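You operate a simulated robot arm through the tools that you are given. There is no shell and no other tool.

The job below is to be done with a simulated robot arm. You get a single attempt, and the scene is never put back.

Task
Try both plug gauges in the bush on the blue pad; good goes to pass, else to rework.
Fine: good takes the green plug and not the red; the plugs go back in their sockets.

It is judged by the outcome, as a careful person would: the job done as asked, and still so three seconds after it is handed in. It fails if anything else is knocked over, pushed out of place, dropped, spilled or broken.

Robot
A 6-joint arm with a two-finger parallel gripper, fixed in place. Base frame: the origin is at the foot of the arm, x ahead of it, y to its left, z up; the work surface is at about z = 880. Units: mm, rad, N and s.
With the tool pointing down near the work surface it reaches from about 340 to 880 mm from the base axis. Its first joint turns from -2.007 to 2.007 rad. Payload 3.43 kg.
Tool frame: the origin (TCP) lies between the finger pads and is the grasp point; the fingertips stand 34 mm ahead of it; z points along the fingers, y is the line along which they close. Largest opening 128 mm; finger width 24, thickness 12; the body of the gripper, 48 by 130 mm, starts 96 mm behind the TCP.
Orientation is that of the tool frame in the base frame, as a unit quaternion [w, x, y, z]. With the fingers straight down and closing along the base's y, the tool's x points along the base's -x, its y along +y and its z along -z.

Tools
- The arm moves only by the tool move_arm. Its argument "rows" is a list that holds one entry, the list of rows, each a list of 7 numbers: the shift along the base's x, y, z in units of 500 mm (1.0 is 500 mm), then the turn, a rotation vector about the base's x, y, z in units of 180 degrees (1.0 is 180 degrees), then the finger opening in cm, from 0 to 12.8. In form: [[[x, y, z, wx, wy, wz, gripper], ...]]. A call has 1 to 20 rows; each row is the pose to reach, as a shift and turn from the pose commanded when the call began. A call with a number of a shift or a turn outside -1 to 1 is refused whole. A row lasts 0.2 s, in which the tool goes at most 50 mm and 0.15 rad; a call with a longer step from one row to the next is refused whole, and so is a gripper value outside its range. Where a pose cannot be reached the arm comes as near as it can. A force on the tool above 40 N (or 10 N above the force at the start of the call, whichever is more), or a blocked arm, ends the call early, and 0.2 s more pass. Each finger travels about 108 mm/s and halts on what it meets, pressing with about 39 N; the grip force reading is that of the motor and also rises with nothing between the fingers. The clock runs only during rows and for 0.2 s after the last one: add rows that repeat a pose to give the fingers time. The reply holds the time, the measured pose of the TCP, the force on the tool along the base axes, the opening and the grip force, in the units named above and with some noise, with the torque about the TCP (base axes, N m) and any sound that the robot's microphone picked up.
- Cameras (640 x 400 px; columns grow to the right, rows downward): "scene" is fixed at [216.2, -661.4, 1486.9]; the picture's right is [0.78, -0.62, 0.00], its down [-0.37, -0.46, -0.81] and it looks along [0.50, 0.63, -0.59] (base axes); focal length 304 px, centre (320, 200). "wrist" rides on the gripper at [76, -11, -160] in the tool frame; the picture's right is [0.15, 0.99, 0.00], its down [-0.88, 0.13, -0.46] and it looks along [-0.45, 0.07, 0.89] (tool axes); focal length 234 px, centre (320, 200). There is no depth. A picture from a camera that has moved, and an enlarged one, comes with that camera's place and axes in the base frame and with its lens. The place of the scene camera against the robot may be out by one fixed shift of up to 18 mm in any direction.
- capture(camera): a new picture of that camera. It takes no simulated time.
- lift_body(by): slides the trunk up (or, below 0, down) by that many mm; the arm rides with it, the base frame stays. It gives what a move gives, with no picture.
- inspect(camera, box): a new picture of the part [left, top, right, bottom] of that camera's present view, enlarged. It takes no simulated time.
- job_done(): hands the job in; it is judged then, once.

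Places have to be worked out from the pictures, the camera data and where the tool is seen. Open the gripper and draw the arm clear of the work before you hand the job in, unless the task says otherwise.

The tools are called as name(argument=value, ...) on one line, values as JSON. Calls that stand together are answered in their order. move_arm: Moves the arm, as the interface text tells. Its arguments: {"type":"object","properties":{"rows":{"type":"array"}},"required":["rows"]} The other tools are called the same way: lift_body (by) slides the trunk up or down; capture (camera) takes a picture; inspect (camera, box) takes an enlarged picture of a part of a camera's view; job_done () hands the job in.

At the start:

```text
time_s: 0.0
ee_pos: [438.2, -196.7, 1238.8]
ee_rot: [0.0, 0.001, 1.0, 0.0]
contact_force: [0.2, 0.7, -0.7]
wrist_torque: [0.0, -0.02, 0.02]
finger_gap: 128.0
grip_force: 0.0
trunk travel left (down, up): [-525.0, 265.0]
```

scene: 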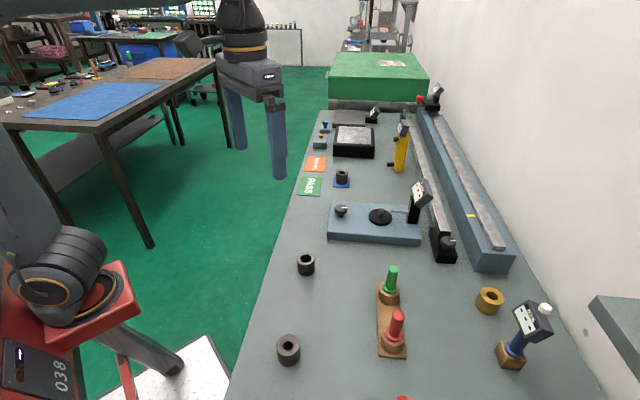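
wrist: 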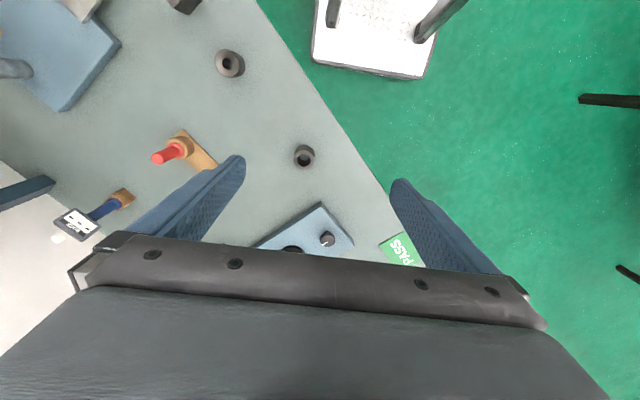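

The first pictures show the bench with a blue pad holding a bush, green PASS and orange pads, and a plug gauge stand with a green and a red plug. I'll take enlarged views to locate them before moving.

inspect(camera="scene", box=[280, 100, 440, 200])

inspect(camera="scene", box=[260, 240, 452, 360])

inspect(camera="scene", box=[290, 150, 370, 200])

inspect(camera="scene", box=[352, 310, 496, 400])

```text
4.00 times, centred on (360, 150) of scene
camera zoom: at [216.2, -661.4, 1486.9], right [0.78, -0.62, 0.0], down [-0.37, -0.46, -0.81], along [0.5, 0.63, -0.59], focal length 1217 px, centre (160, 400)
```

zoom: 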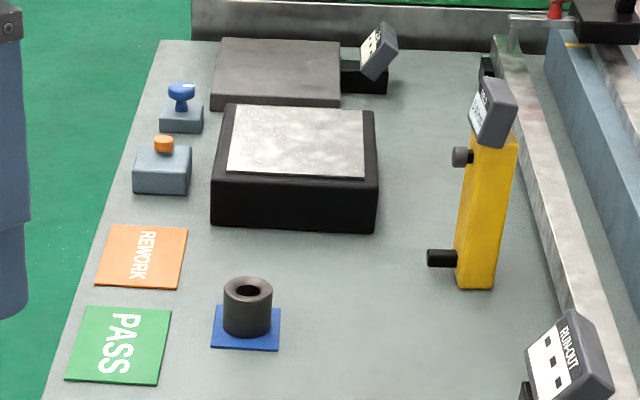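

```text
3.33 times, centred on (356, 300) of scene
camera zoom: at [216.2, -661.4, 1486.9], right [0.78, -0.62, 0.0], down [-0.37, -0.46, -0.81], along [0.5, 0.63, -0.59], focal length 1014 px, centre (200, -133)
```

zoom: 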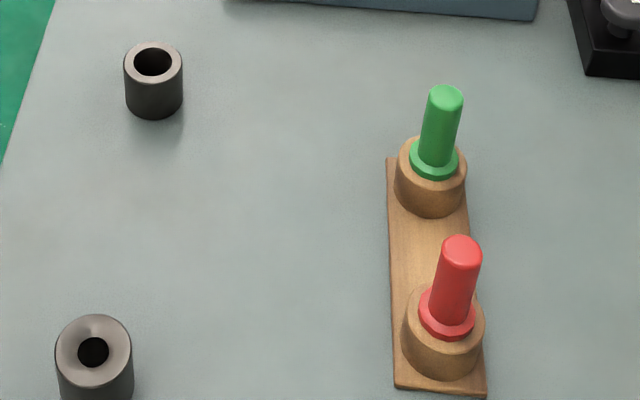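

```text
8.00 times, centred on (330, 175) of scene
camera zoom: at [216.2, -661.4, 1486.9], right [0.78, -0.62, 0.0], down [-0.37, -0.46, -0.81], along [0.5, 0.63, -0.59], focal length 2434 px, centre (240, 400)
```

zoom: 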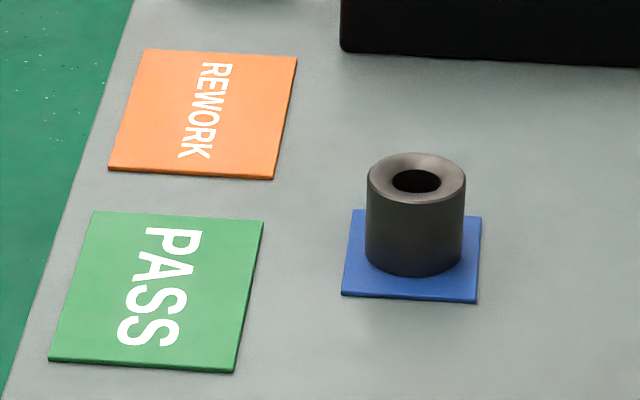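

```text
4.44 times, centred on (424, 355) of scene
camera zoom: at [216.2, -661.4, 1486.9], right [0.78, -0.62, 0.0], down [-0.37, -0.46, -0.81], along [0.5, 0.63, -0.59], focal length 1352 px, centre (-142, -489)
```

zoom: 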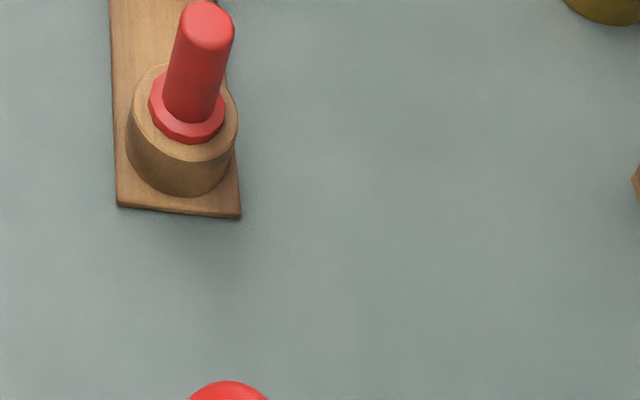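

The blue pad with its bush sits at roughly (860, 20). PASS is near (750, 75), REWORK near (865, 190), and the plug stand near (620, -410) and (535, -490). I'll move the wrist camera high over the bush area to pin these down.

move_arm(rows=[[[0.06, 0.045, -0.01, 0, 0, 0, 12.8], [0.12, 0.09, -0.02, 0, 0, 0, 12.8], [0.18, 0.135, -0.03, 0, 0, 0, 12.8], [0.24, 0.18, -0.04, 0, 0, 0, 12.8], [0.3, 0.225, -0.05, 0, 0, 0, 12.8], [0.36, 0.27, -0.06, 0, 0, 0, 12.8], [0.42, 0.315, -0.07, 0, 0, 0, 12.8], [0.48, 0.36, -0.08, 0, 0, 0, 12.8], [0.54, 0.405, -0.09, 0, 0, 0, 12.8], [0.6, 0.45, -0.1, 0, 0, 0, 12.8], [0.64, 0.48, -0.11, 0, 0, 0, 12.8], [0.64, 0.48, -0.11, 0, 0, 0, 12.8]]])

capture(camera="wrist")

capture(camera="scene")

```text
time_s: 2.6
ee_pos: [759.2, 43.8, 1183.2]
ee_rot: [0.0, 0.0, 1.0, 0.0]
contact_force: [0.6, -0.7, -0.5]
wrist_torque: [0.02, -0.01, 0.0]
finger_gap: 128.2
grip_force: 0.1
trunk travel left (down, up): [-525.0, 265.0]
```

```text
taken
camera wrist: at [683.2, 32.4, 1343.3], right [-0.15, 0.99, 0.0], down [0.88, 0.13, 0.46], along [0.45, 0.07, -0.89], focal length 234 px, centre (320, 200)
```

wrist: 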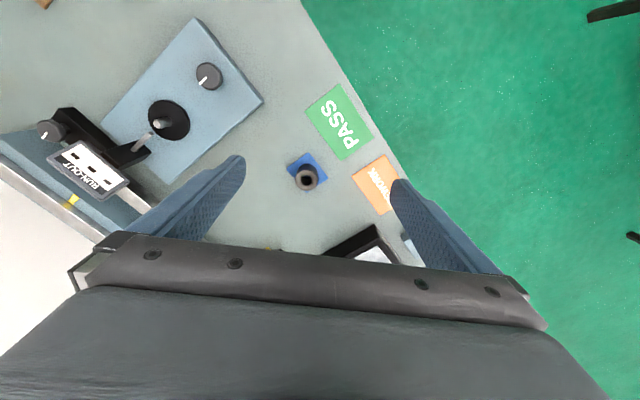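

```text
taken
```

scene: 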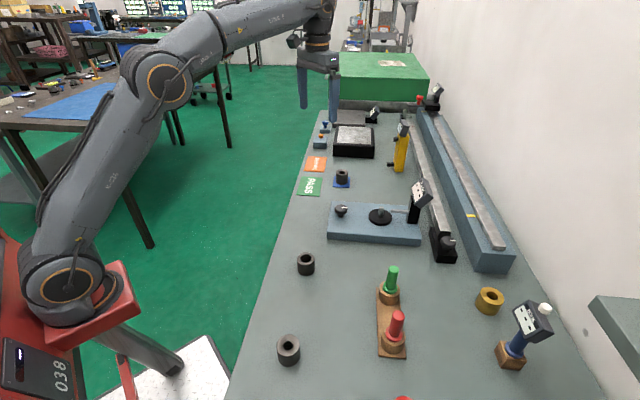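

The bush, PASS and REWORK are all in the wrist view now. I'll enlarge it for precise pixel positions.

inspect(camera="wrist", box=[270, 130, 350, 180])

inspect(camera="wrist", box=[270, 150, 350, 200])

inspect(camera="wrist", box=[280, 70, 440, 170])

inspect(camera="wrist", box=[280, 145, 440, 245])

```text
8.00 times, centred on (310, 155) of wrist
camera zoom: at [683.2, 32.4, 1343.3], right [-0.15, 0.99, 0.0], down [0.88, 0.13, 0.46], along [0.45, 0.07, -0.89], focal length 1873 px, centre (400, 560)
```

zoom: 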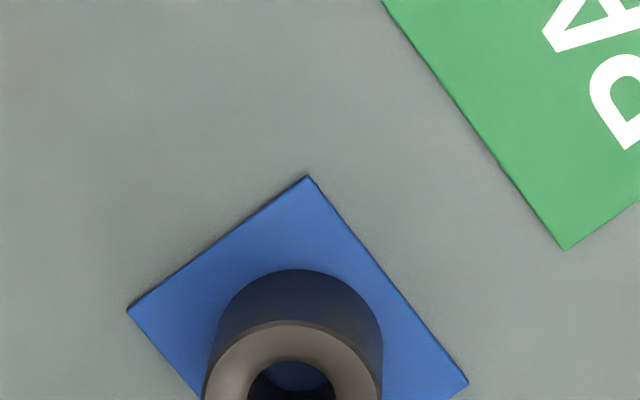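

```text
8.00 times, centred on (310, 175) of wrist
camera zoom: at [683.2, 32.4, 1343.3], right [-0.15, 0.99, 0.0], down [0.88, 0.13, 0.46], along [0.45, 0.07, -0.89], focal length 1873 px, centre (400, 400)
```

zoom: 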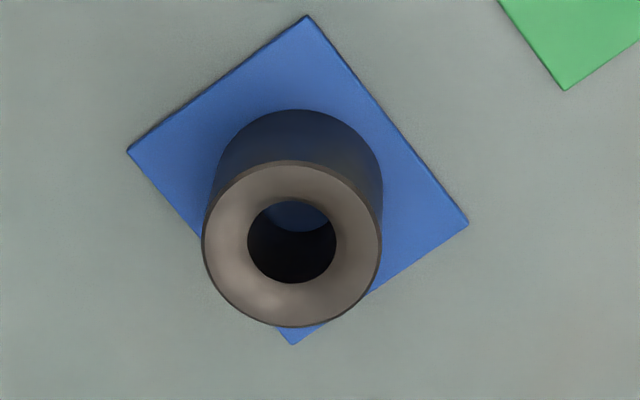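

```text
4.00 times, centred on (360, 120) of wrist
camera zoom: at [683.2, 32.4, 1343.3], right [-0.15, 0.99, 0.0], down [0.88, 0.13, 0.46], along [0.45, 0.07, -0.89], focal length 937 px, centre (160, 520)
```

zoom: 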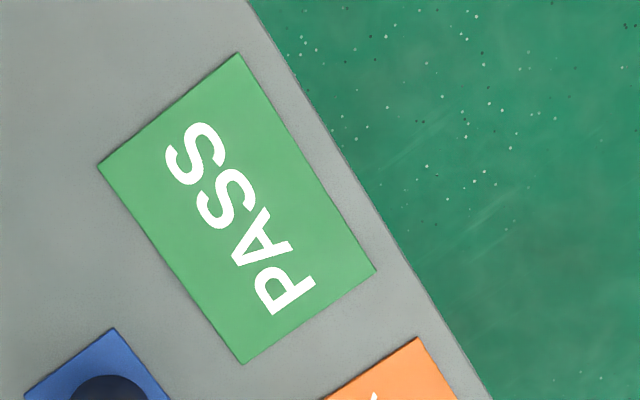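

```text
4.00 times, centred on (360, 195) of wrist
camera zoom: at [683.2, 32.4, 1343.3], right [-0.15, 0.99, 0.0], down [0.88, 0.13, 0.46], along [0.45, 0.07, -0.89], focal length 937 px, centre (160, 220)
```

zoom: 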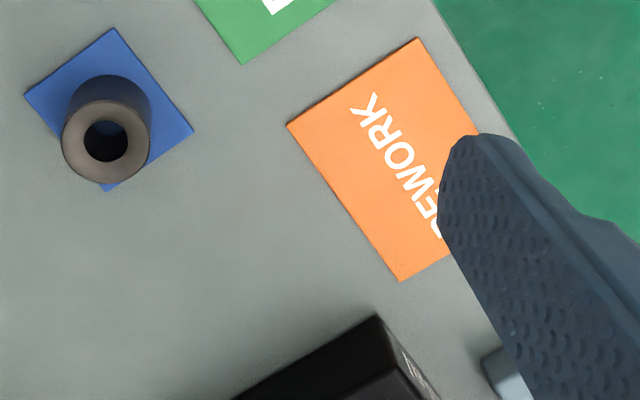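

Estimates so far:
- The bush is at about (859.5, 32), with its top near z = 921, an outer diameter of about 43 and a bore of about 21.
- PASS is centred near (753, 81).
- REWORK is centred near (866, 196).

Next I move the wrist camera over the plug stand.

move_arm(rows=[[[-0.032, -0.088, 0, 0, 0, 0, 12.8], [-0.064, -0.176, 0, 0, 0, 0, 12.8], [-0.096, -0.264, 0, 0, 0, 0, 12.8], [-0.128, -0.352, 0, 0, 0, 0, 12.8], [-0.16, -0.44, 0, 0, 0, 0, 12.8], [-0.192, -0.528, 0, 0, 0, 0, 12.8], [-0.224, -0.616, 0, 0, 0, 0, 12.8], [-0.256, -0.704, 0, 0, 0, 0, 12.8], [-0.288, -0.792, 0, 0, 0, 0, 12.8], [-0.32, -0.88, 0, 0, 0, 0, 12.8], [-0.34, -0.94, 0, 0, 0, 0, 12.8], [-0.34, -0.94, 0, 0, 0, 0, 12.8]]])

capture(camera="wrist")

capture(camera="scene")

```text
time_s: 5.2
ee_pos: [587.4, -424.1, 1184.1]
ee_rot: [0.0, 0.0, 1.0, -0.001]
contact_force: [0.2, 0.5, 0.5]
wrist_torque: [-0.02, 0.0, 0.02]
finger_gap: 128.1
grip_force: 0.1
trunk travel left (down, up): [-525.0, 265.0]
```

```text
taken
camera wrist: at [511.2, -436.4, 1342.7], right [-0.15, 0.99, 0.0], down [0.88, 0.13, 0.46], along [0.45, 0.07, -0.89], focal length 234 px, centre (320, 200)
```

wrist: 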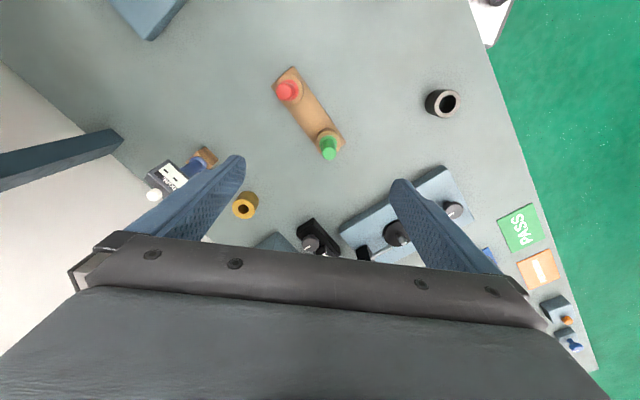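

```text
taken
```

scene: 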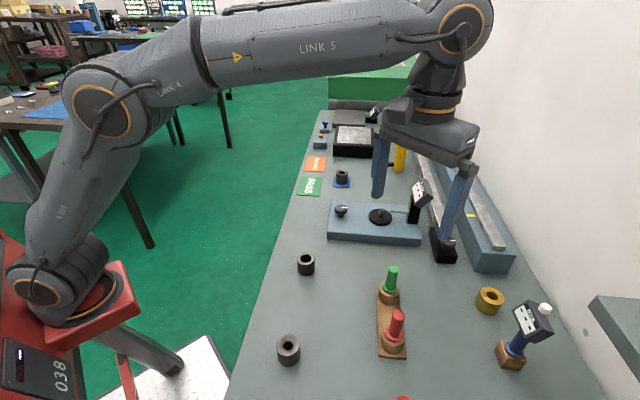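

Now I'll enlarge the plug stand in both views to measure each plug's position and height.

inspect(camera="wrist", box=[260, 60, 356, 120])

inspect(camera="wrist", box=[290, 115, 370, 165])

inspect(camera="scene", box=[360, 260, 424, 300])

inspect(camera="scene", box=[364, 305, 444, 355])

```text
6.67 times, centred on (308, 90) of wrist
camera zoom: at [511.2, -436.4, 1342.7], right [-0.15, 0.99, 0.0], down [0.88, 0.13, 0.46], along [0.45, 0.07, -0.89], focal length 1561 px, centre (400, 933)
```

zoom: 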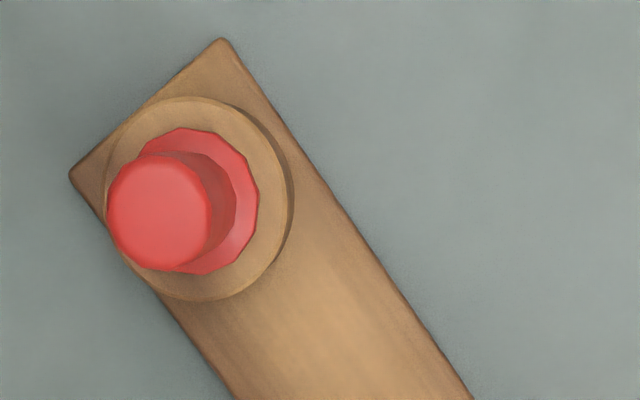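

```text
8.00 times, centred on (330, 140) of wrist
camera zoom: at [511.2, -436.4, 1342.7], right [-0.15, 0.99, 0.0], down [0.88, 0.13, 0.46], along [0.45, 0.07, -0.89], focal length 1873 px, centre (240, 680)
```

zoom: 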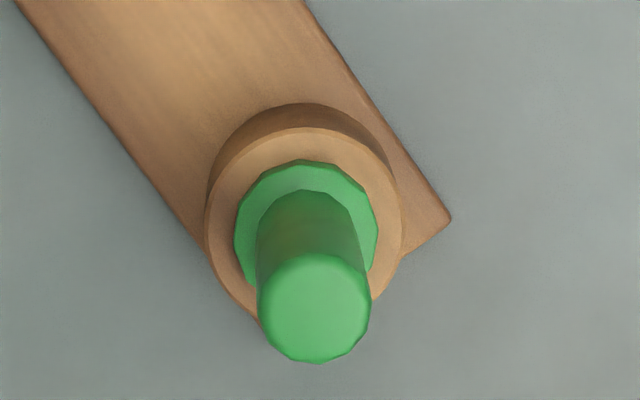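

```text
10.00 times, centred on (392, 280) of scene
camera zoom: at [216.2, -661.4, 1486.9], right [0.78, -0.62, 0.0], down [-0.37, -0.46, -0.81], along [0.5, 0.63, -0.59], focal length 3043 px, centre (-400, -600)
```

zoom: 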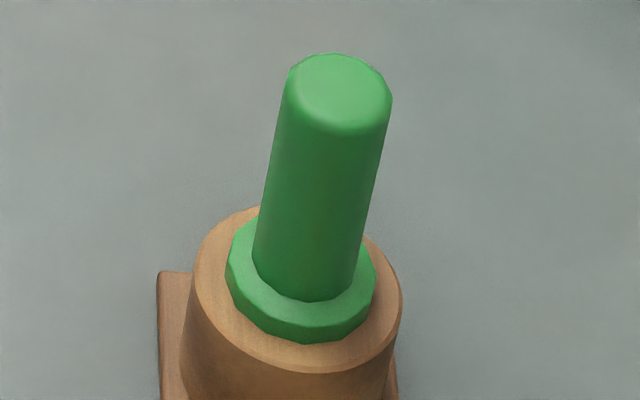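

```text
8.00 times, centred on (404, 330) of scene
camera zoom: at [216.2, -661.4, 1486.9], right [0.78, -0.62, 0.0], down [-0.37, -0.46, -0.81], along [0.5, 0.63, -0.59], focal length 2434 px, centre (-352, -840)
```

zoom: 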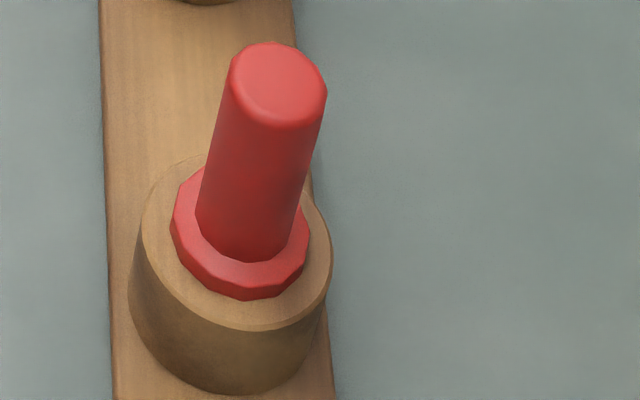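

From the wrist and scene views together:
- The green plug is at about (609.7, -407).
- The red plug is at about (533.6, -483).
- Handle tops are at z ≈ 987, collars at z ≈ 922, and the handle diameter is about 22.

I'll go to just above the green handle and check alignment with the wrist camera.

move_arm(rows=[[[0.01, 0.01, -0.06, 0, 0, 0, 10], [0.02, 0.02, -0.12, 0, 0, 0, 8], [0.03, 0.03, -0.18, 0, 0, 0, 7], [0.0426, 0.0394, -0.23, 0, 0, 0, 7], [0.0426, 0.0394, -0.26, 0, 0, 0, 7], [0.0426, 0.0394, -0.2776, 0, 0, 0, 7], [0.0426, 0.0394, -0.2776, 0, 0, 0, 7], [0.0426, 0.0394, -0.2776, 0, 0, 0, 7]]])

capture(camera="wrist")

inspect(camera="wrist", box=[240, 100, 400, 200])

inspect(camera="scene", box=[340, 220, 452, 290])

```text
time_s: 7.0
ee_pos: [610.1, -407.0, 1043.2]
ee_rot: [-0.001, -0.001, 1.0, 0.0]
contact_force: [-0.5, 0.5, -0.7]
wrist_torque: [-0.03, 0.03, 0.02]
finger_gap: 70.1
grip_force: 0.1
trunk travel left (down, up): [-525.0, 265.0]
```

```text
taken
camera wrist: at [533.6, -418.7, 1203.3], right [-0.15, 0.99, 0.0], down [0.88, 0.13, 0.46], along [0.45, 0.07, -0.89], focal length 234 px, centre (320, 200)
```

wrist: 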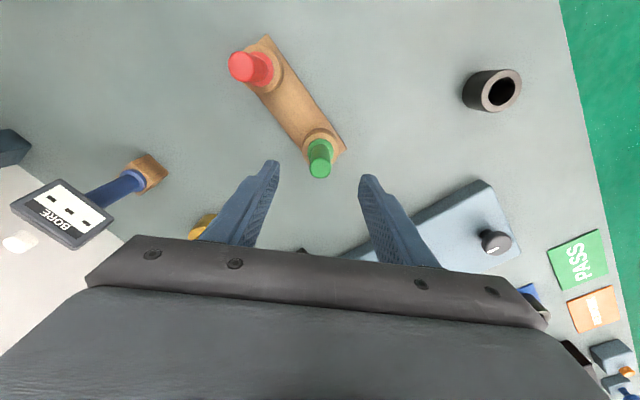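

```text
4.00 times, centred on (320, 150) of wrist
camera zoom: at [533.6, -418.7, 1203.3], right [-0.15, 0.99, 0.0], down [0.88, 0.13, 0.46], along [0.45, 0.07, -0.89], focal length 937 px, centre (320, 400)
```

zoom: 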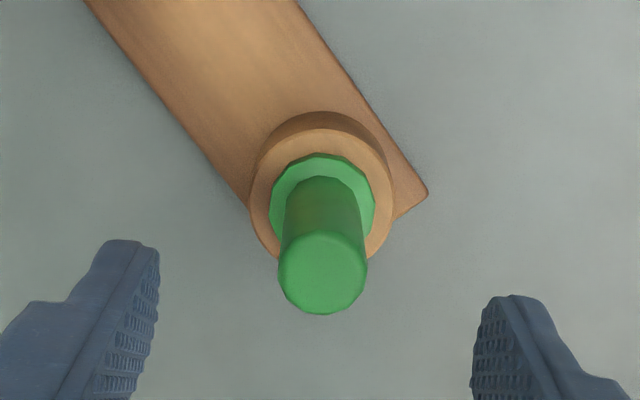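

```text
5.71 times, centred on (396, 255) of scene
camera zoom: at [216.2, -661.4, 1486.9], right [0.78, -0.62, 0.0], down [-0.37, -0.46, -0.81], along [0.5, 0.63, -0.59], focal length 1739 px, centre (-114, -114)
```

zoom: 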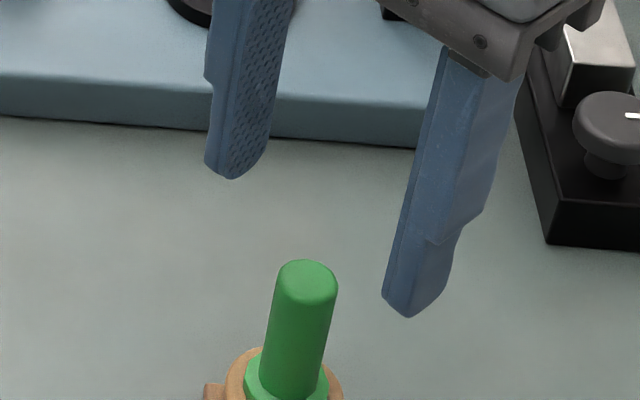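

The handle top projects within about 1 mm of the gripper axis. I'll shift 1 mm in y, descend to z ≈ 967 with fingers open, and verify before closing.

move_arm(rows=[[[-0.001, 0.002, -0.05, 0, 0, 0, 7], [-0.001, 0.002, -0.1, 0, 0, 0, 7], [-0.001, 0.002, -0.135, 0, 0, 0, 7], [-0.001, 0.002, -0.154, 0, 0, 0, 7], [-0.001, 0.002, -0.154, 0, 0, 0, 7]]])

capture(camera="wrist")

inspect(camera="scene", box=[340, 240, 452, 310])

inspect(camera="wrist", box=[240, 120, 400, 220])

```text
time_s: 8.2
ee_pos: [609.2, -406.8, 967.0]
ee_rot: [-0.001, 0.0, 1.0, 0.0]
contact_force: [0.5, -0.2, -1.0]
wrist_torque: [-0.02, 0.02, 0.0]
finger_gap: 69.5
grip_force: 0.1
trunk travel left (down, up): [-525.0, 265.0]
```

```text
taken
camera wrist: at [533.2, -417.3, 1126.8], right [-0.15, 0.99, 0.0], down [0.88, 0.13, 0.46], along [0.45, 0.07, -0.89], focal length 234 px, centre (320, 200)
```

wrist: 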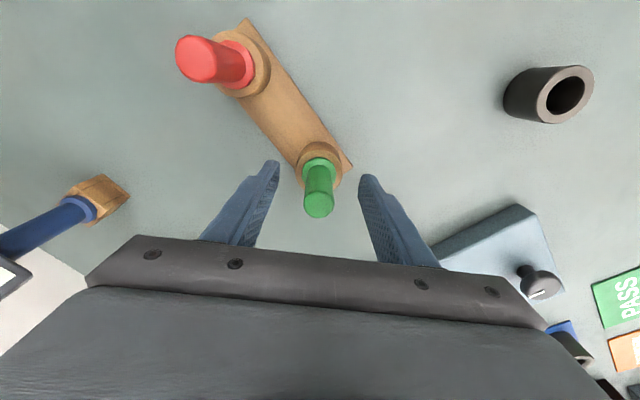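

```text
5.71 times, centred on (396, 275) of scene
camera zoom: at [216.2, -661.4, 1486.9], right [0.78, -0.62, 0.0], down [-0.37, -0.46, -0.81], along [0.5, 0.63, -0.59], focal length 1739 px, centre (-114, -229)
```

zoom: 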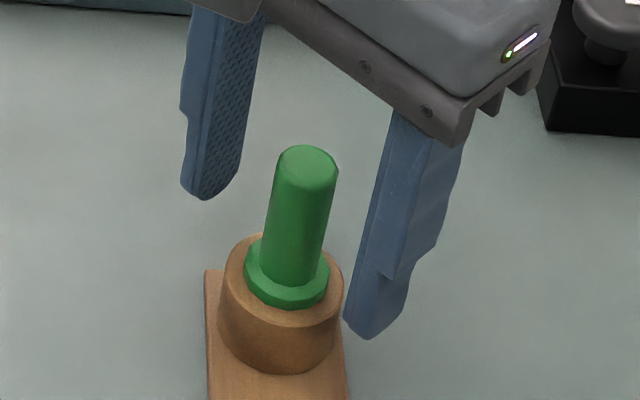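

```text
4.00 times, centred on (320, 170) of wrist
camera zoom: at [533.2, -417.3, 1126.8], right [-0.15, 0.99, 0.0], down [0.88, 0.13, 0.46], along [0.45, 0.07, -0.89], focal length 937 px, centre (320, 320)
```

zoom: 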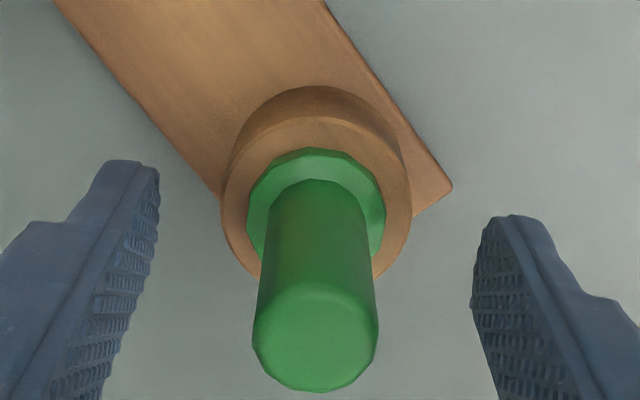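

The fingers straddle the handle, with the tips above the collar and about 1 mm of centring error. I'll close the fingers on the handle.

move_arm(rows=[[[0, 0, 0, 0, 0, 0, 5], [0, 0, 0, 0, 0, 0, 3], [0, 0, 0, 0, 0, 0, 1.5], [0, 0, 0, 0, 0, 0, 1.5], [0, 0, 0, 0, 0, 0, 1.5]]])

capture(camera="wrist")

inspect(camera="wrist", box=[240, 120, 400, 220])

inspect(camera="scene", box=[340, 240, 452, 310])

```text
time_s: 9.4
ee_pos: [609.5, -406.3, 968.1]
ee_rot: [0.001, 0.0, 1.0, 0.0]
contact_force: [0.1, 0.2, 0.4]
wrist_torque: [-0.01, 0.04, 0.02]
finger_gap: 21.7
grip_force: 39.2
trunk travel left (down, up): [-525.0, 265.0]
```

```text
taken
camera wrist: at [533.2, -417.3, 1127.1], right [-0.15, 0.99, 0.0], down [0.88, 0.13, 0.46], along [0.45, 0.07, -0.89], focal length 234 px, centre (320, 200)
```

wrist: 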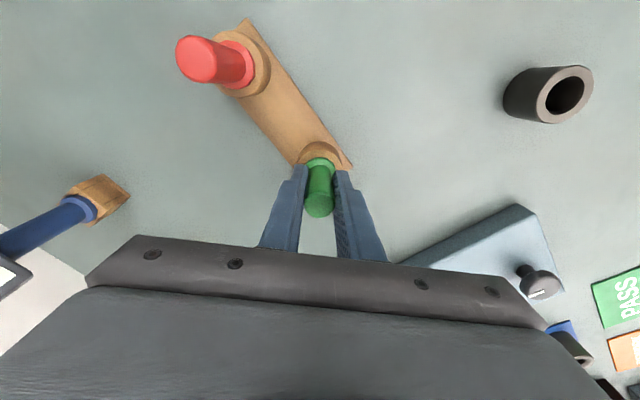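

```text
4.00 times, centred on (320, 170) of wrist
camera zoom: at [533.2, -417.3, 1127.1], right [-0.15, 0.99, 0.0], down [0.88, 0.13, 0.46], along [0.45, 0.07, -0.89], focal length 937 px, centre (320, 320)
```

zoom: 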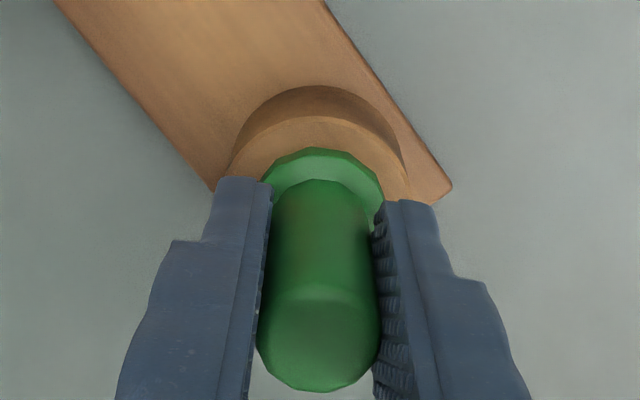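

```text
5.71 times, centred on (396, 275) of scene
camera zoom: at [216.2, -661.4, 1486.9], right [0.78, -0.62, 0.0], down [-0.37, -0.46, -0.81], along [0.5, 0.63, -0.59], focal length 1739 px, centre (-114, -229)
```

zoom: 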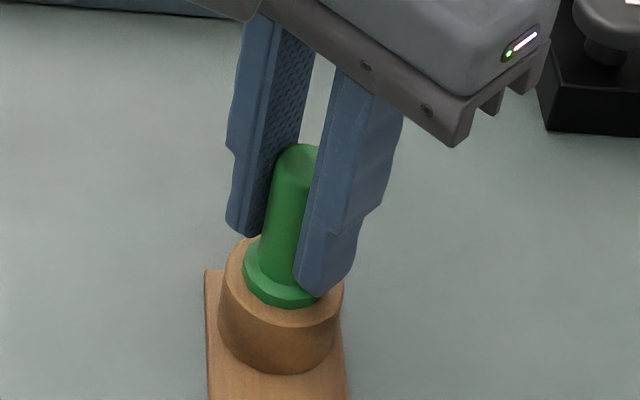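

The grip is firm, with a gap of 21.7 and 39 N. I'll lift the green plug straight up slowly and check that it comes out cleanly and alone.

move_arm(rows=[[[0, 0, 0.01, 0, 0, 0, 1.5], [0, 0, 0.03, 0, 0, 0, 1.5], [0, 0, 0.06, 0, 0, 0, 1.5], [0, 0, 0.09, 0, 0, 0, 1.5], [0, 0, 0.13, 0, 0, 0, 1.5], [0, 0, 0.17, 0, 0, 0, 1.5], [0, 0, 0.21, 0, 0, 0, 1.5], [0, 0, 0.24, 0, 0, 0, 1.5], [0, 0, 0.24, 0, 0, 0, 1.5]]])

capture(camera="wrist")

inspect(camera="scene", box=[340, 200, 468, 280])

inspect(camera="wrist", box=[240, 110, 400, 210])

```text
time_s: 11.4
ee_pos: [610.1, -405.5, 1087.8]
ee_rot: [0.0, 0.0, 1.0, 0.0]
contact_force: [-0.2, 0.1, -1.7]
wrist_torque: [-0.02, 0.03, -0.03]
finger_gap: 21.9
grip_force: 39.4
trunk travel left (down, up): [-525.0, 265.0]
```

```text
taken
camera wrist: at [532.4, -417.0, 1247.0], right [-0.15, 0.99, 0.0], down [0.88, 0.13, 0.46], along [0.45, 0.07, -0.89], focal length 234 px, centre (320, 200)
```

wrist: 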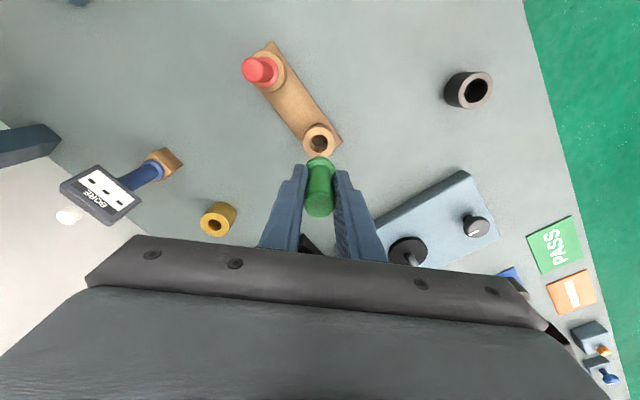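

```text
5.00 times, centred on (404, 240) of scene
camera zoom: at [216.2, -661.4, 1486.9], right [0.78, -0.62, 0.0], down [-0.37, -0.46, -0.81], along [0.5, 0.63, -0.59], focal length 1522 px, centre (-100, 0)
```

zoom: 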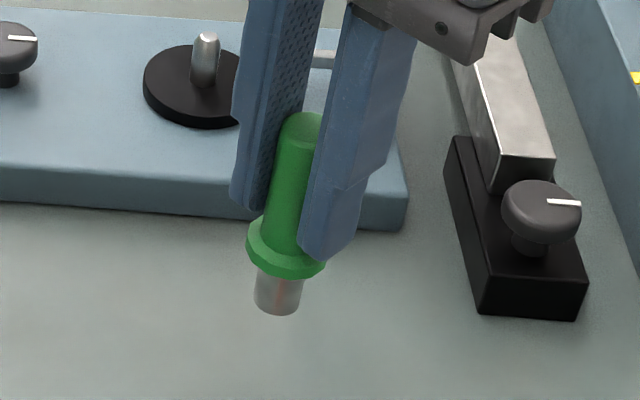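

```text
4.00 times, centred on (320, 160) of wrist
camera zoom: at [532.4, -417.0, 1247.0], right [-0.15, 0.99, 0.0], down [0.88, 0.13, 0.46], along [0.45, 0.07, -0.89], focal length 937 px, centre (320, 360)
```

zoom: 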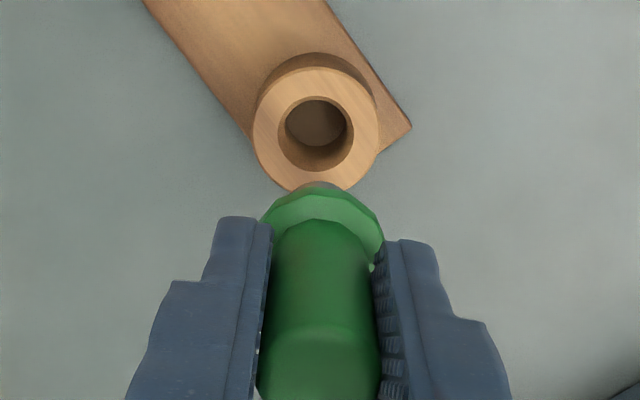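

The green plug came out cleanly. It has a metal shaft about 22 mm long and 20 mm in diameter, and the socket is empty. In the wrist picture, with the tool axis on the socket, the socket ring sits at about (319.1, 142.6) px, so I can use that as an alignment reference. Next I carry the plug high over to the bush.

move_arm(rows=[[[0, 0, 0.084, 0, 0, 0, 1.5], [0.04175, 0.07303, 0.084, 0, 0, 0, 1.5], [0.0835, 0.14607, 0.084, 0, 0, 0, 1.5], [0.12525, 0.2191, 0.084, 0, 0, 0, 1.5], [0.167, 0.29213, 0.084, 0, 0, 0, 1.5], [0.20875, 0.36517, 0.084, 0, 0, 0, 1.5], [0.2505, 0.4382, 0.084, 0, 0, 0, 1.5], [0.29225, 0.51123, 0.084, 0, 0, 0, 1.5], [0.334, 0.58427, 0.084, 0, 0, 0, 1.5], [0.37575, 0.6573, 0.084, 0, 0, 0, 1.5], [0.4175, 0.73033, 0.084, 0, 0, 0, 1.5], [0.45925, 0.80337, 0.084, 0, 0, 0, 1.5], [0.501, 0.8764, 0.084, 0, 0, 0, 1.5], [0.501, 0.8764, 0.044, 0, 0, 0, 1.5], [0.501, 0.8764, 0.004, 0, 0, 0, 1.5], [0.501, 0.8764, 0.004, 0, 0, 0, 1.5], [0.501, 0.8764, 0.004, 0, 0, 0, 1.5]]])

capture(camera="wrist")

inspect(camera="wrist", box=[240, 110, 400, 210])

capture(camera="scene")

```text
time_s: 15.0
ee_pos: [847.4, 33.0, 1088.7]
ee_rot: [0.0, 0.0, 1.0, 0.0]
contact_force: [0.5, -0.1, -1.6]
wrist_torque: [0.02, 0.01, -0.02]
finger_gap: 22.1
grip_force: 38.6
out of reach, approached as far as the arm can: row 12, 13, 14, 15, 16, 17
trunk travel left (down, up): [-525.0, 265.0]
```

```text
taken
camera wrist: at [772.1, 21.4, 1247.2], right [-0.15, 0.99, 0.0], down [0.88, 0.13, 0.46], along [0.45, 0.07, -0.89], focal length 234 px, centre (320, 200)
```

wrist: 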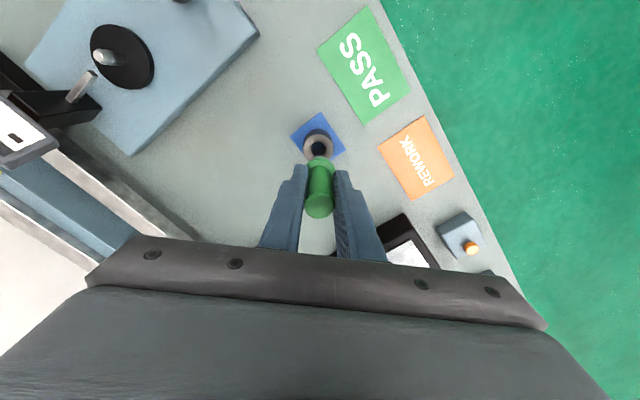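

```text
4.00 times, centred on (320, 160) of wrist
camera zoom: at [772.1, 21.4, 1247.2], right [-0.15, 0.99, 0.0], down [0.88, 0.13, 0.46], along [0.45, 0.07, -0.89], focal length 937 px, centre (320, 360)
```

zoom: 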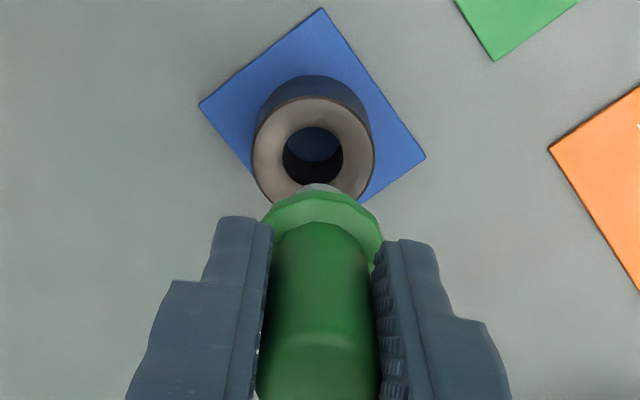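

```text
taken
```

scene: 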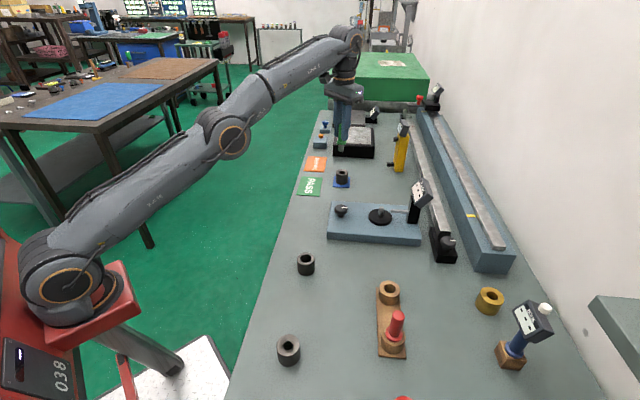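

At this height the arm stops at x ≈ 847, short of the bush at about (857, 33). Raising the trunk should level the arm and add reach, so I'll lift it 150 mm.

lift_body(by=150)

```text
time_s: 16.8
ee_pos: [807.1, 32.6, 1235.8]
ee_rot: [0.001, 0.0, 1.0, -0.001]
contact_force: [0.6, 0.4, -1.4]
wrist_torque: [-0.02, 0.04, 0.03]
finger_gap: 22.0
grip_force: 39.5
trunk travel left (down, up): [-675.0, 115.0]
```

After the lift, the tool reads (807, 33, 1236). I'll lower it step by step toward the bush and see how far it reaches with the raised trunk, staying well above the bush.

move_arm(rows=[[[0, 0, -0.06, 0, 0, 0, 1.5], [0, 0, -0.12, 0, 0, 0, 1.5], [0, 0, -0.18, 0, 0, 0, 1.5], [0, 0, -0.24, 0, 0, 0, 1.5], [0, 0, -0.24, 0, 0, 0, 1.5]]])

capture(camera="scene")

```text
time_s: 17.9
ee_pos: [826.1, 34.4, 1180.5]
ee_rot: [-0.002, -0.001, 1.0, 0.0]
contact_force: [0.8, -0.6, -1.1]
wrist_torque: [0.0, 0.02, 0.01]
finger_gap: 22.3
grip_force: 38.9
out of reach, approached as far as the arm can: row 1, 2, 3, 4, 5
trunk travel left (down, up): [-675.0, 115.0]
```

```text
taken
```

scene: 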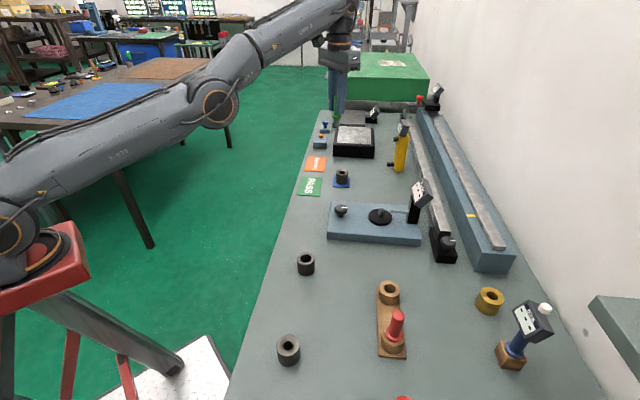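

The reading is z = 1180 rather than the expected 1120, so the solver may be converging slowly. I'll hold for a few rows and watch where it goes.

move_arm(rows=[[[0, 0, 0, 0, 0, 0, 1.5], [0, 0, 0, 0, 0, 0, 1.5], [0, 0, 0, 0, 0, 0, 1.5]]])

```text
time_s: 18.8
ee_pos: [825.3, 33.5, 1179.6]
ee_rot: [-0.001, 0.0, 1.0, 0.0]
contact_force: [-0.4, 0.1, -0.7]
wrist_torque: [0.0, 0.02, -0.01]
finger_gap: 22.1
grip_force: 39.0
trunk travel left (down, up): [-675.0, 115.0]
```

A hold keeps the current pose, so an unreached target gets replaced by the approached one. I'll go down to z ≈ 1030 here, where the plug tip still clears the bush top by about 38 mm. Then I'll extend forward and see where the limit lies.

move_arm(rows=[[[0, 0, -0.06, 0, 0, 0, 1.5], [0, 0, -0.12, 0, 0, 0, 1.5], [0, 0, -0.18, 0, 0, 0, 1.5], [0, 0, -0.24, 0, 0, 0, 1.5], [0, 0, -0.3, 0, 0, 0, 1.5], [0.03, 0, -0.3, 0, 0, 0, 1.5], [0.063, -0.001, -0.3, 0, 0, 0, 1.5], [0.063, -0.001, -0.3, 0, 0, 0, 1.5], [0.063, -0.001, -0.3, 0, 0, 0, 1.5]]])

capture(camera="wrist")

inspect(camera="wrist", box=[240, 110, 400, 210])

inspect(camera="scene", box=[280, 100, 440, 200])

```text
time_s: 20.8
ee_pos: [860.8, 35.5, 1034.4]
ee_rot: [-0.001, 0.0, 1.0, -0.001]
contact_force: [0.6, 0.9, -0.7]
wrist_torque: [0.02, 0.01, 0.02]
finger_gap: 22.0
grip_force: 39.4
out of reach, approached as far as the arm can: row 1, 2, 3, 4, 5, 6, 7, 8, 9
trunk travel left (down, up): [-675.0, 115.0]
```

```text
taken
camera wrist: at [785.2, 24.7, 1194.3], right [-0.15, 0.99, 0.0], down [0.88, 0.13, 0.45], along [0.45, 0.07, -0.89], focal length 234 px, centre (320, 200)
```

wrist: 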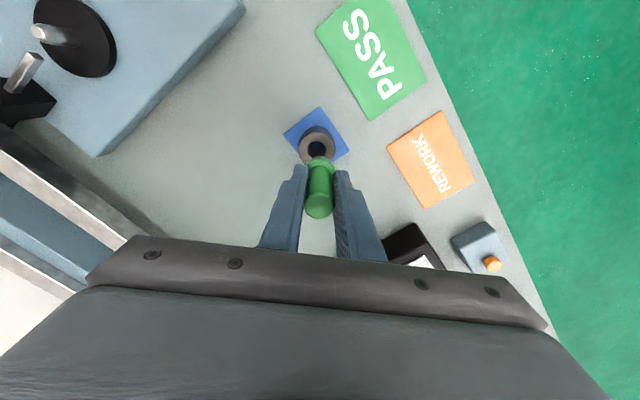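

```text
4.00 times, centred on (320, 160) of wrist
camera zoom: at [785.2, 24.7, 1194.3], right [-0.15, 0.99, 0.0], down [0.88, 0.13, 0.45], along [0.45, 0.07, -0.89], focal length 937 px, centre (320, 360)
```

zoom: 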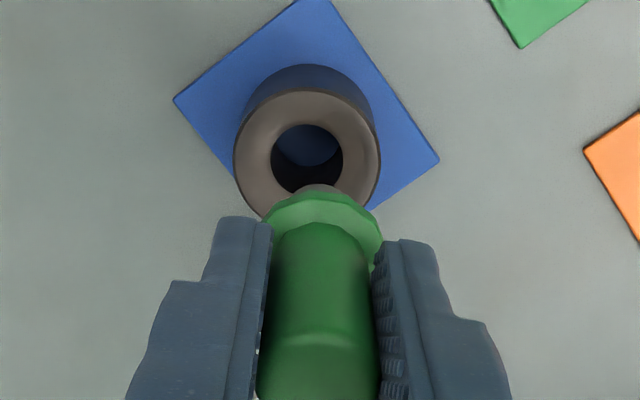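

```text
4.00 times, centred on (360, 150) of scene
camera zoom: at [216.2, -661.4, 1486.9], right [0.78, -0.62, 0.0], down [-0.37, -0.46, -0.81], along [0.5, 0.63, -0.59], focal length 1217 px, centre (160, 400)
```

zoom: 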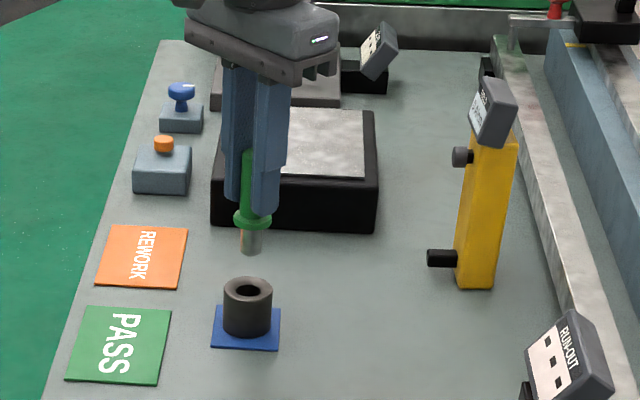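

The tool is now at about (861, 35.6, 1034). The picture puts the bush at about (857.2, 32.6), so I'll make a small correction of (-3.8, -3.1) at this height and check whether the arm follows accurately.

move_arm(rows=[[[-0.0038, -0.003, 0, 0, 0, 0, 1.5], [-0.0076, -0.0062, 0, 0, 0, 0, 1.5], [-0.0076, -0.0062, 0, 0, 0, 0, 1.5], [-0.0076, -0.0062, 0, 0, 0, 0, 1.5]]])

inspect(camera="wrist", box=[240, 110, 400, 210])

```text
time_s: 21.8
ee_pos: [860.9, 32.0, 1034.4]
ee_rot: [-0.002, 0.0, 1.0, 0.0]
contact_force: [-0.3, -0.8, -1.6]
wrist_torque: [0.01, 0.02, 0.01]
finger_gap: 22.1
grip_force: 38.6
out of reach, approached as far as the arm can: row 2, 3, 4
trunk travel left (down, up): [-675.0, 115.0]
```

```text
4.00 times, centred on (320, 160) of wrist
camera zoom: at [785.2, 21.2, 1194.2], right [-0.15, 0.99, 0.0], down [0.88, 0.13, 0.45], along [0.45, 0.07, -0.89], focal length 937 px, centre (320, 360)
```

zoom: 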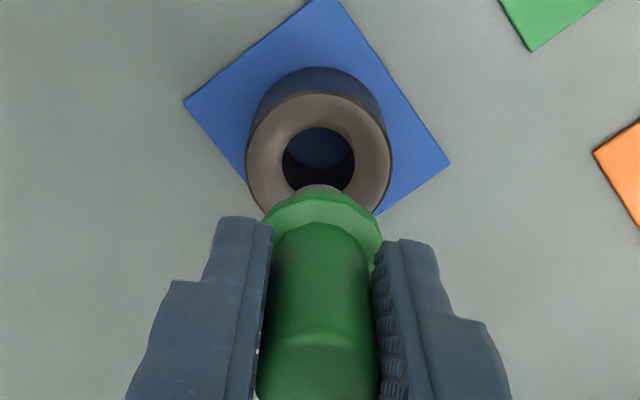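

The y correction worked, but x would not retract from 861, so the arm seems stuck at the stretched-elbow limit. I'll pull back 60 mm in x at the same height, clear of everything, to see if it unlocks.

move_arm(rows=[[[-0.04, 0, 0.02, 0, 0, 0, 1.5], [-0.08, 0, 0.04, 0, 0, 0, 1.5], [-0.12, 0, 0.06, 0, 0, 0, 1.5], [-0.12, 0, 0.06, 0, 0, 0, 1.5], [-0.12, 0, 0.06, 0, 0, 0, 1.5]]])

capture(camera="scene")

```text
time_s: 22.9
ee_pos: [857.0, 32.8, 1060.8]
ee_rot: [-0.002, 0.0, 1.0, 0.001]
contact_force: [0.1, 0.1, -0.9]
wrist_torque: [0.0, 0.02, 0.0]
finger_gap: 22.3
grip_force: 38.5
out of reach, approached as far as the arm can: row 1, 2, 3, 4, 5
trunk travel left (down, up): [-675.0, 115.0]
```

```text
taken
```

scene: 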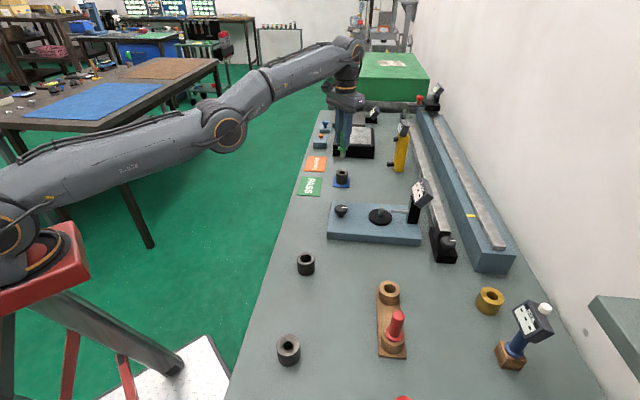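

The arm slid along its limit curve instead of retracting, so the elbow probably flipped past straight to its joint stop. I'll stretch outward past full reach in free air, then come back in to bring the elbow over to the normal side.

move_arm(rows=[[[0.03, 0, 0.0, 0, 0, 0, 1.5], [0.06, 0, 0.0, 0, 0, 0, 1.5], [0.09, 0, 0.0, 0, 0, 0, 1.5], [0.12, 0, 0.0, 0, 0, 0, 1.5], [0.12, 0, 0, 0, 0, 0, 1.5]]])

capture(camera="scene")

```text
time_s: 24.1
ee_pos: [860.6, 32.5, 1058.4]
ee_rot: [0.0, 0.0, 1.0, 0.0]
contact_force: [0.1, 0.1, -1.3]
wrist_torque: [-0.05, 0.0, -0.01]
finger_gap: 22.1
grip_force: 38.9
out of reach, approached as far as the arm can: row 1, 2, 3, 4, 5
trunk travel left (down, up): [-675.0, 115.0]
```

```text
taken
```

scene: 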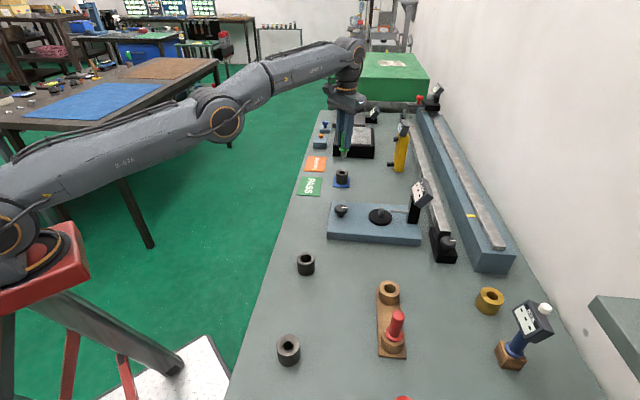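

The elbow now looks straight at full stretch, x = 860.6 at z = 1058. Now I'll pull back inward by 40 mm and see if it bends the right way.

move_arm(rows=[[[-0.03, 0, 0.0, 0, 0, 0, 1.5], [-0.06, 0, 0.0, 0, 0, 0, 1.5], [-0.09, 0, 0.0, 0, 0, 0, 1.5], [-0.09, 0, 0, 0, 0, 0, 1.5]]])

capture(camera="scene")

```text
time_s: 25.1
ee_pos: [857.2, 32.0, 1059.9]
ee_rot: [0.0, 0.0, 1.0, 0.0]
contact_force: [0.2, -0.3, -0.9]
wrist_torque: [-0.04, 0.0, -0.02]
finger_gap: 21.9
grip_force: 38.8
out of reach, approached as far as the arm can: row 1, 2, 3, 4
trunk travel left (down, up): [-675.0, 115.0]
```

```text
taken
```

scene: 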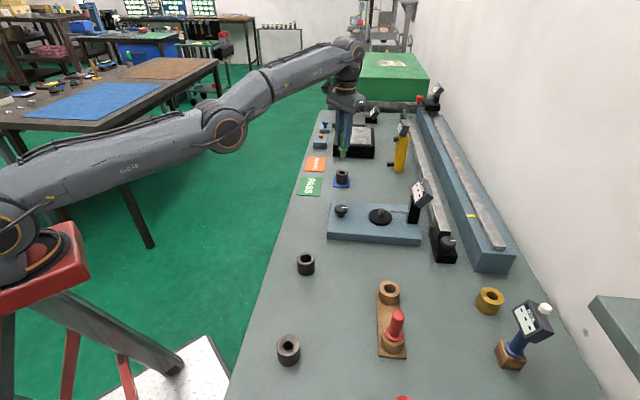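

Inward retraction is still blocked with the raised trunk, though vertical moves along the curve work. I'll climb to about z = 1235 so there's room, then bring the trunk back down to its original height.

move_arm(rows=[[[-0.02, 0, 0.08, 0, 0, 0, 1.5], [-0.04, 0, 0.16, 0, 0, 0, 1.5], [-0.07, 0, 0.24, 0, 0, 0, 1.5], [-0.1, 0, 0.32, 0, 0, 0, 1.5], [-0.12, 0, 0.38, 0, 0, 0, 1.5], [-0.12, 0, 0.38, 0, 0, 0, 1.5]]])

capture(camera="scene")

```text
time_s: 26.6
ee_pos: [797.7, 35.0, 1250.3]
ee_rot: [-0.001, 0.001, 1.0, 0.0]
contact_force: [0.1, 0.1, -0.7]
wrist_torque: [0.02, -0.03, 0.01]
finger_gap: 22.3
grip_force: 38.7
out of reach, approached as far as the arm can: row 3, 4
trunk travel left (down, up): [-675.0, 115.0]
```

```text
taken
```

scene: 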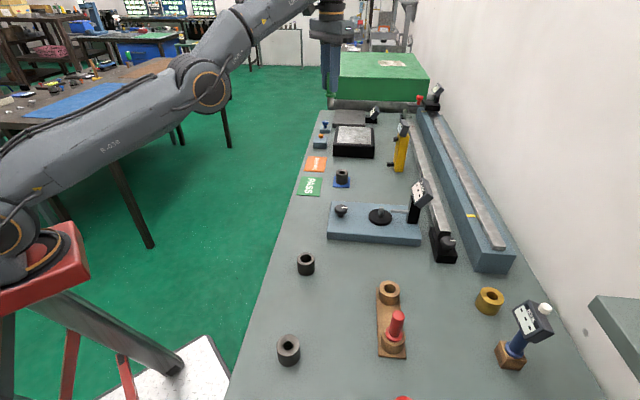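

The arm reached (797.7, 35, 1250) within its limits. Lowering the trunk 150 mm will put the tool near z = 1100 over clear table, so I do that now.

lift_body(by=-150)

capture(camera="scene")

```text
time_s: 28.3
ee_pos: [839.4, 32.5, 1100.4]
ee_rot: [-0.001, 0.0, 1.0, 0.0]
contact_force: [1.5, -0.4, -1.2]
wrist_torque: [0.0, 0.0, 0.01]
finger_gap: 22.3
grip_force: 38.8
trunk travel left (down, up): [-525.0, 265.0]
```

```text
taken
```

scene: 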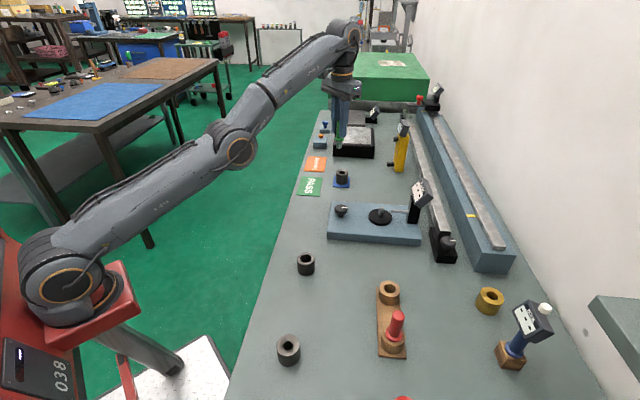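

The trunk slides along a slanted rail, about 41 mm back per 150 mm up, so raising it does not help. With the original trunk height, x = 857 should be reachable below about z = 1050. I'll stretch out slightly and then drop straight down in large steps, which should bend the elbow the normal way. The plug tip stays above z = 950.

move_arm(rows=[[[0.05, 0, 0, 0, 0, 0, 1.5], [0.05, 0, 0, 0, 0, 0, 1.5], [0.0, 0, -0.08, 0, 0, 0, 1.5], [0.0, 0, -0.16, 0, 0, 0, 1.5], [0.0, 0, -0.16, 0, 0, 0, 1.5]]])

capture(camera="scene")

```text
time_s: 29.5
ee_pos: [845.1, 32.5, 1086.5]
ee_rot: [-0.003, -0.001, 1.0, -0.001]
contact_force: [-0.4, -0.5, -2.0]
wrist_torque: [-0.03, -0.02, -0.02]
finger_gap: 22.2
grip_force: 39.2
out of reach, approached as far as the arm can: row 1, 2, 3, 4, 5
trunk travel left (down, up): [-525.0, 265.0]
```

```text
taken
```

scene: 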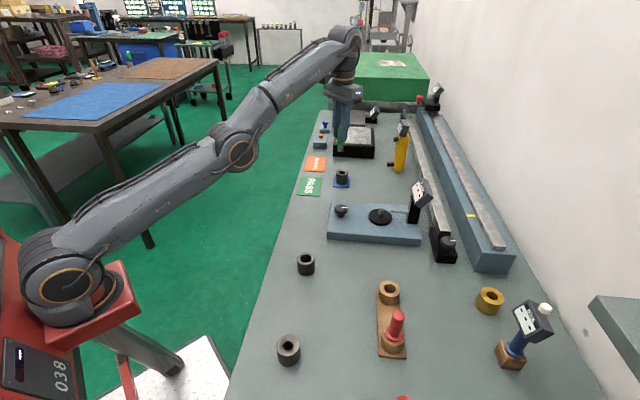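

Still on the wrong side. A small pitch of the tool while the arm is straight should push the elbow across. I'll straighten, tilt the fingers 0.15 rad back toward the base while pulling in, then level the tool again further in, all at a safe height.

move_arm(rows=[[[0.012, 0, 0, 0, 0, 0, 1.5], [0.012, 0, 0, 0, 0, 0, 1.5], [-0.084, 0, 0, 0, 0.047, 0, 1.5], [-0.15, 0, 0, 0, 0.047, 0, 1.5], [-0.16, 0, 0, 0, 0, 0, 1.5], [-0.16, 0, 0, 0, 0, 0, 1.5]]])

capture(camera="scene")

```text
time_s: 30.9
ee_pos: [763.2, 35.9, 1085.8]
ee_rot: [-0.001, 0.0, 1.0, 0.0]
contact_force: [-0.2, -0.8, -2.4]
wrist_torque: [0.03, 0.03, -0.01]
finger_gap: 22.3
grip_force: 39.2
trunk travel left (down, up): [-525.0, 265.0]
```

```text
taken
```

scene: 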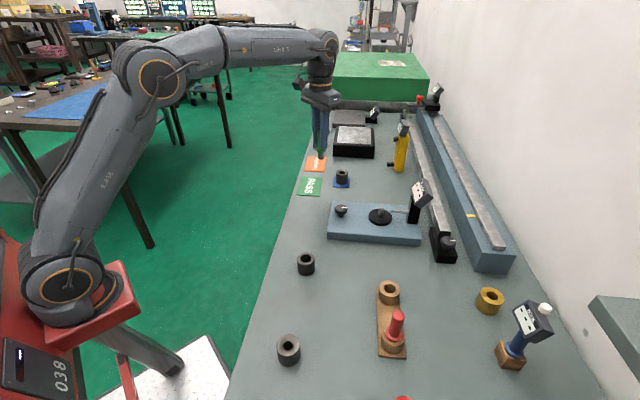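

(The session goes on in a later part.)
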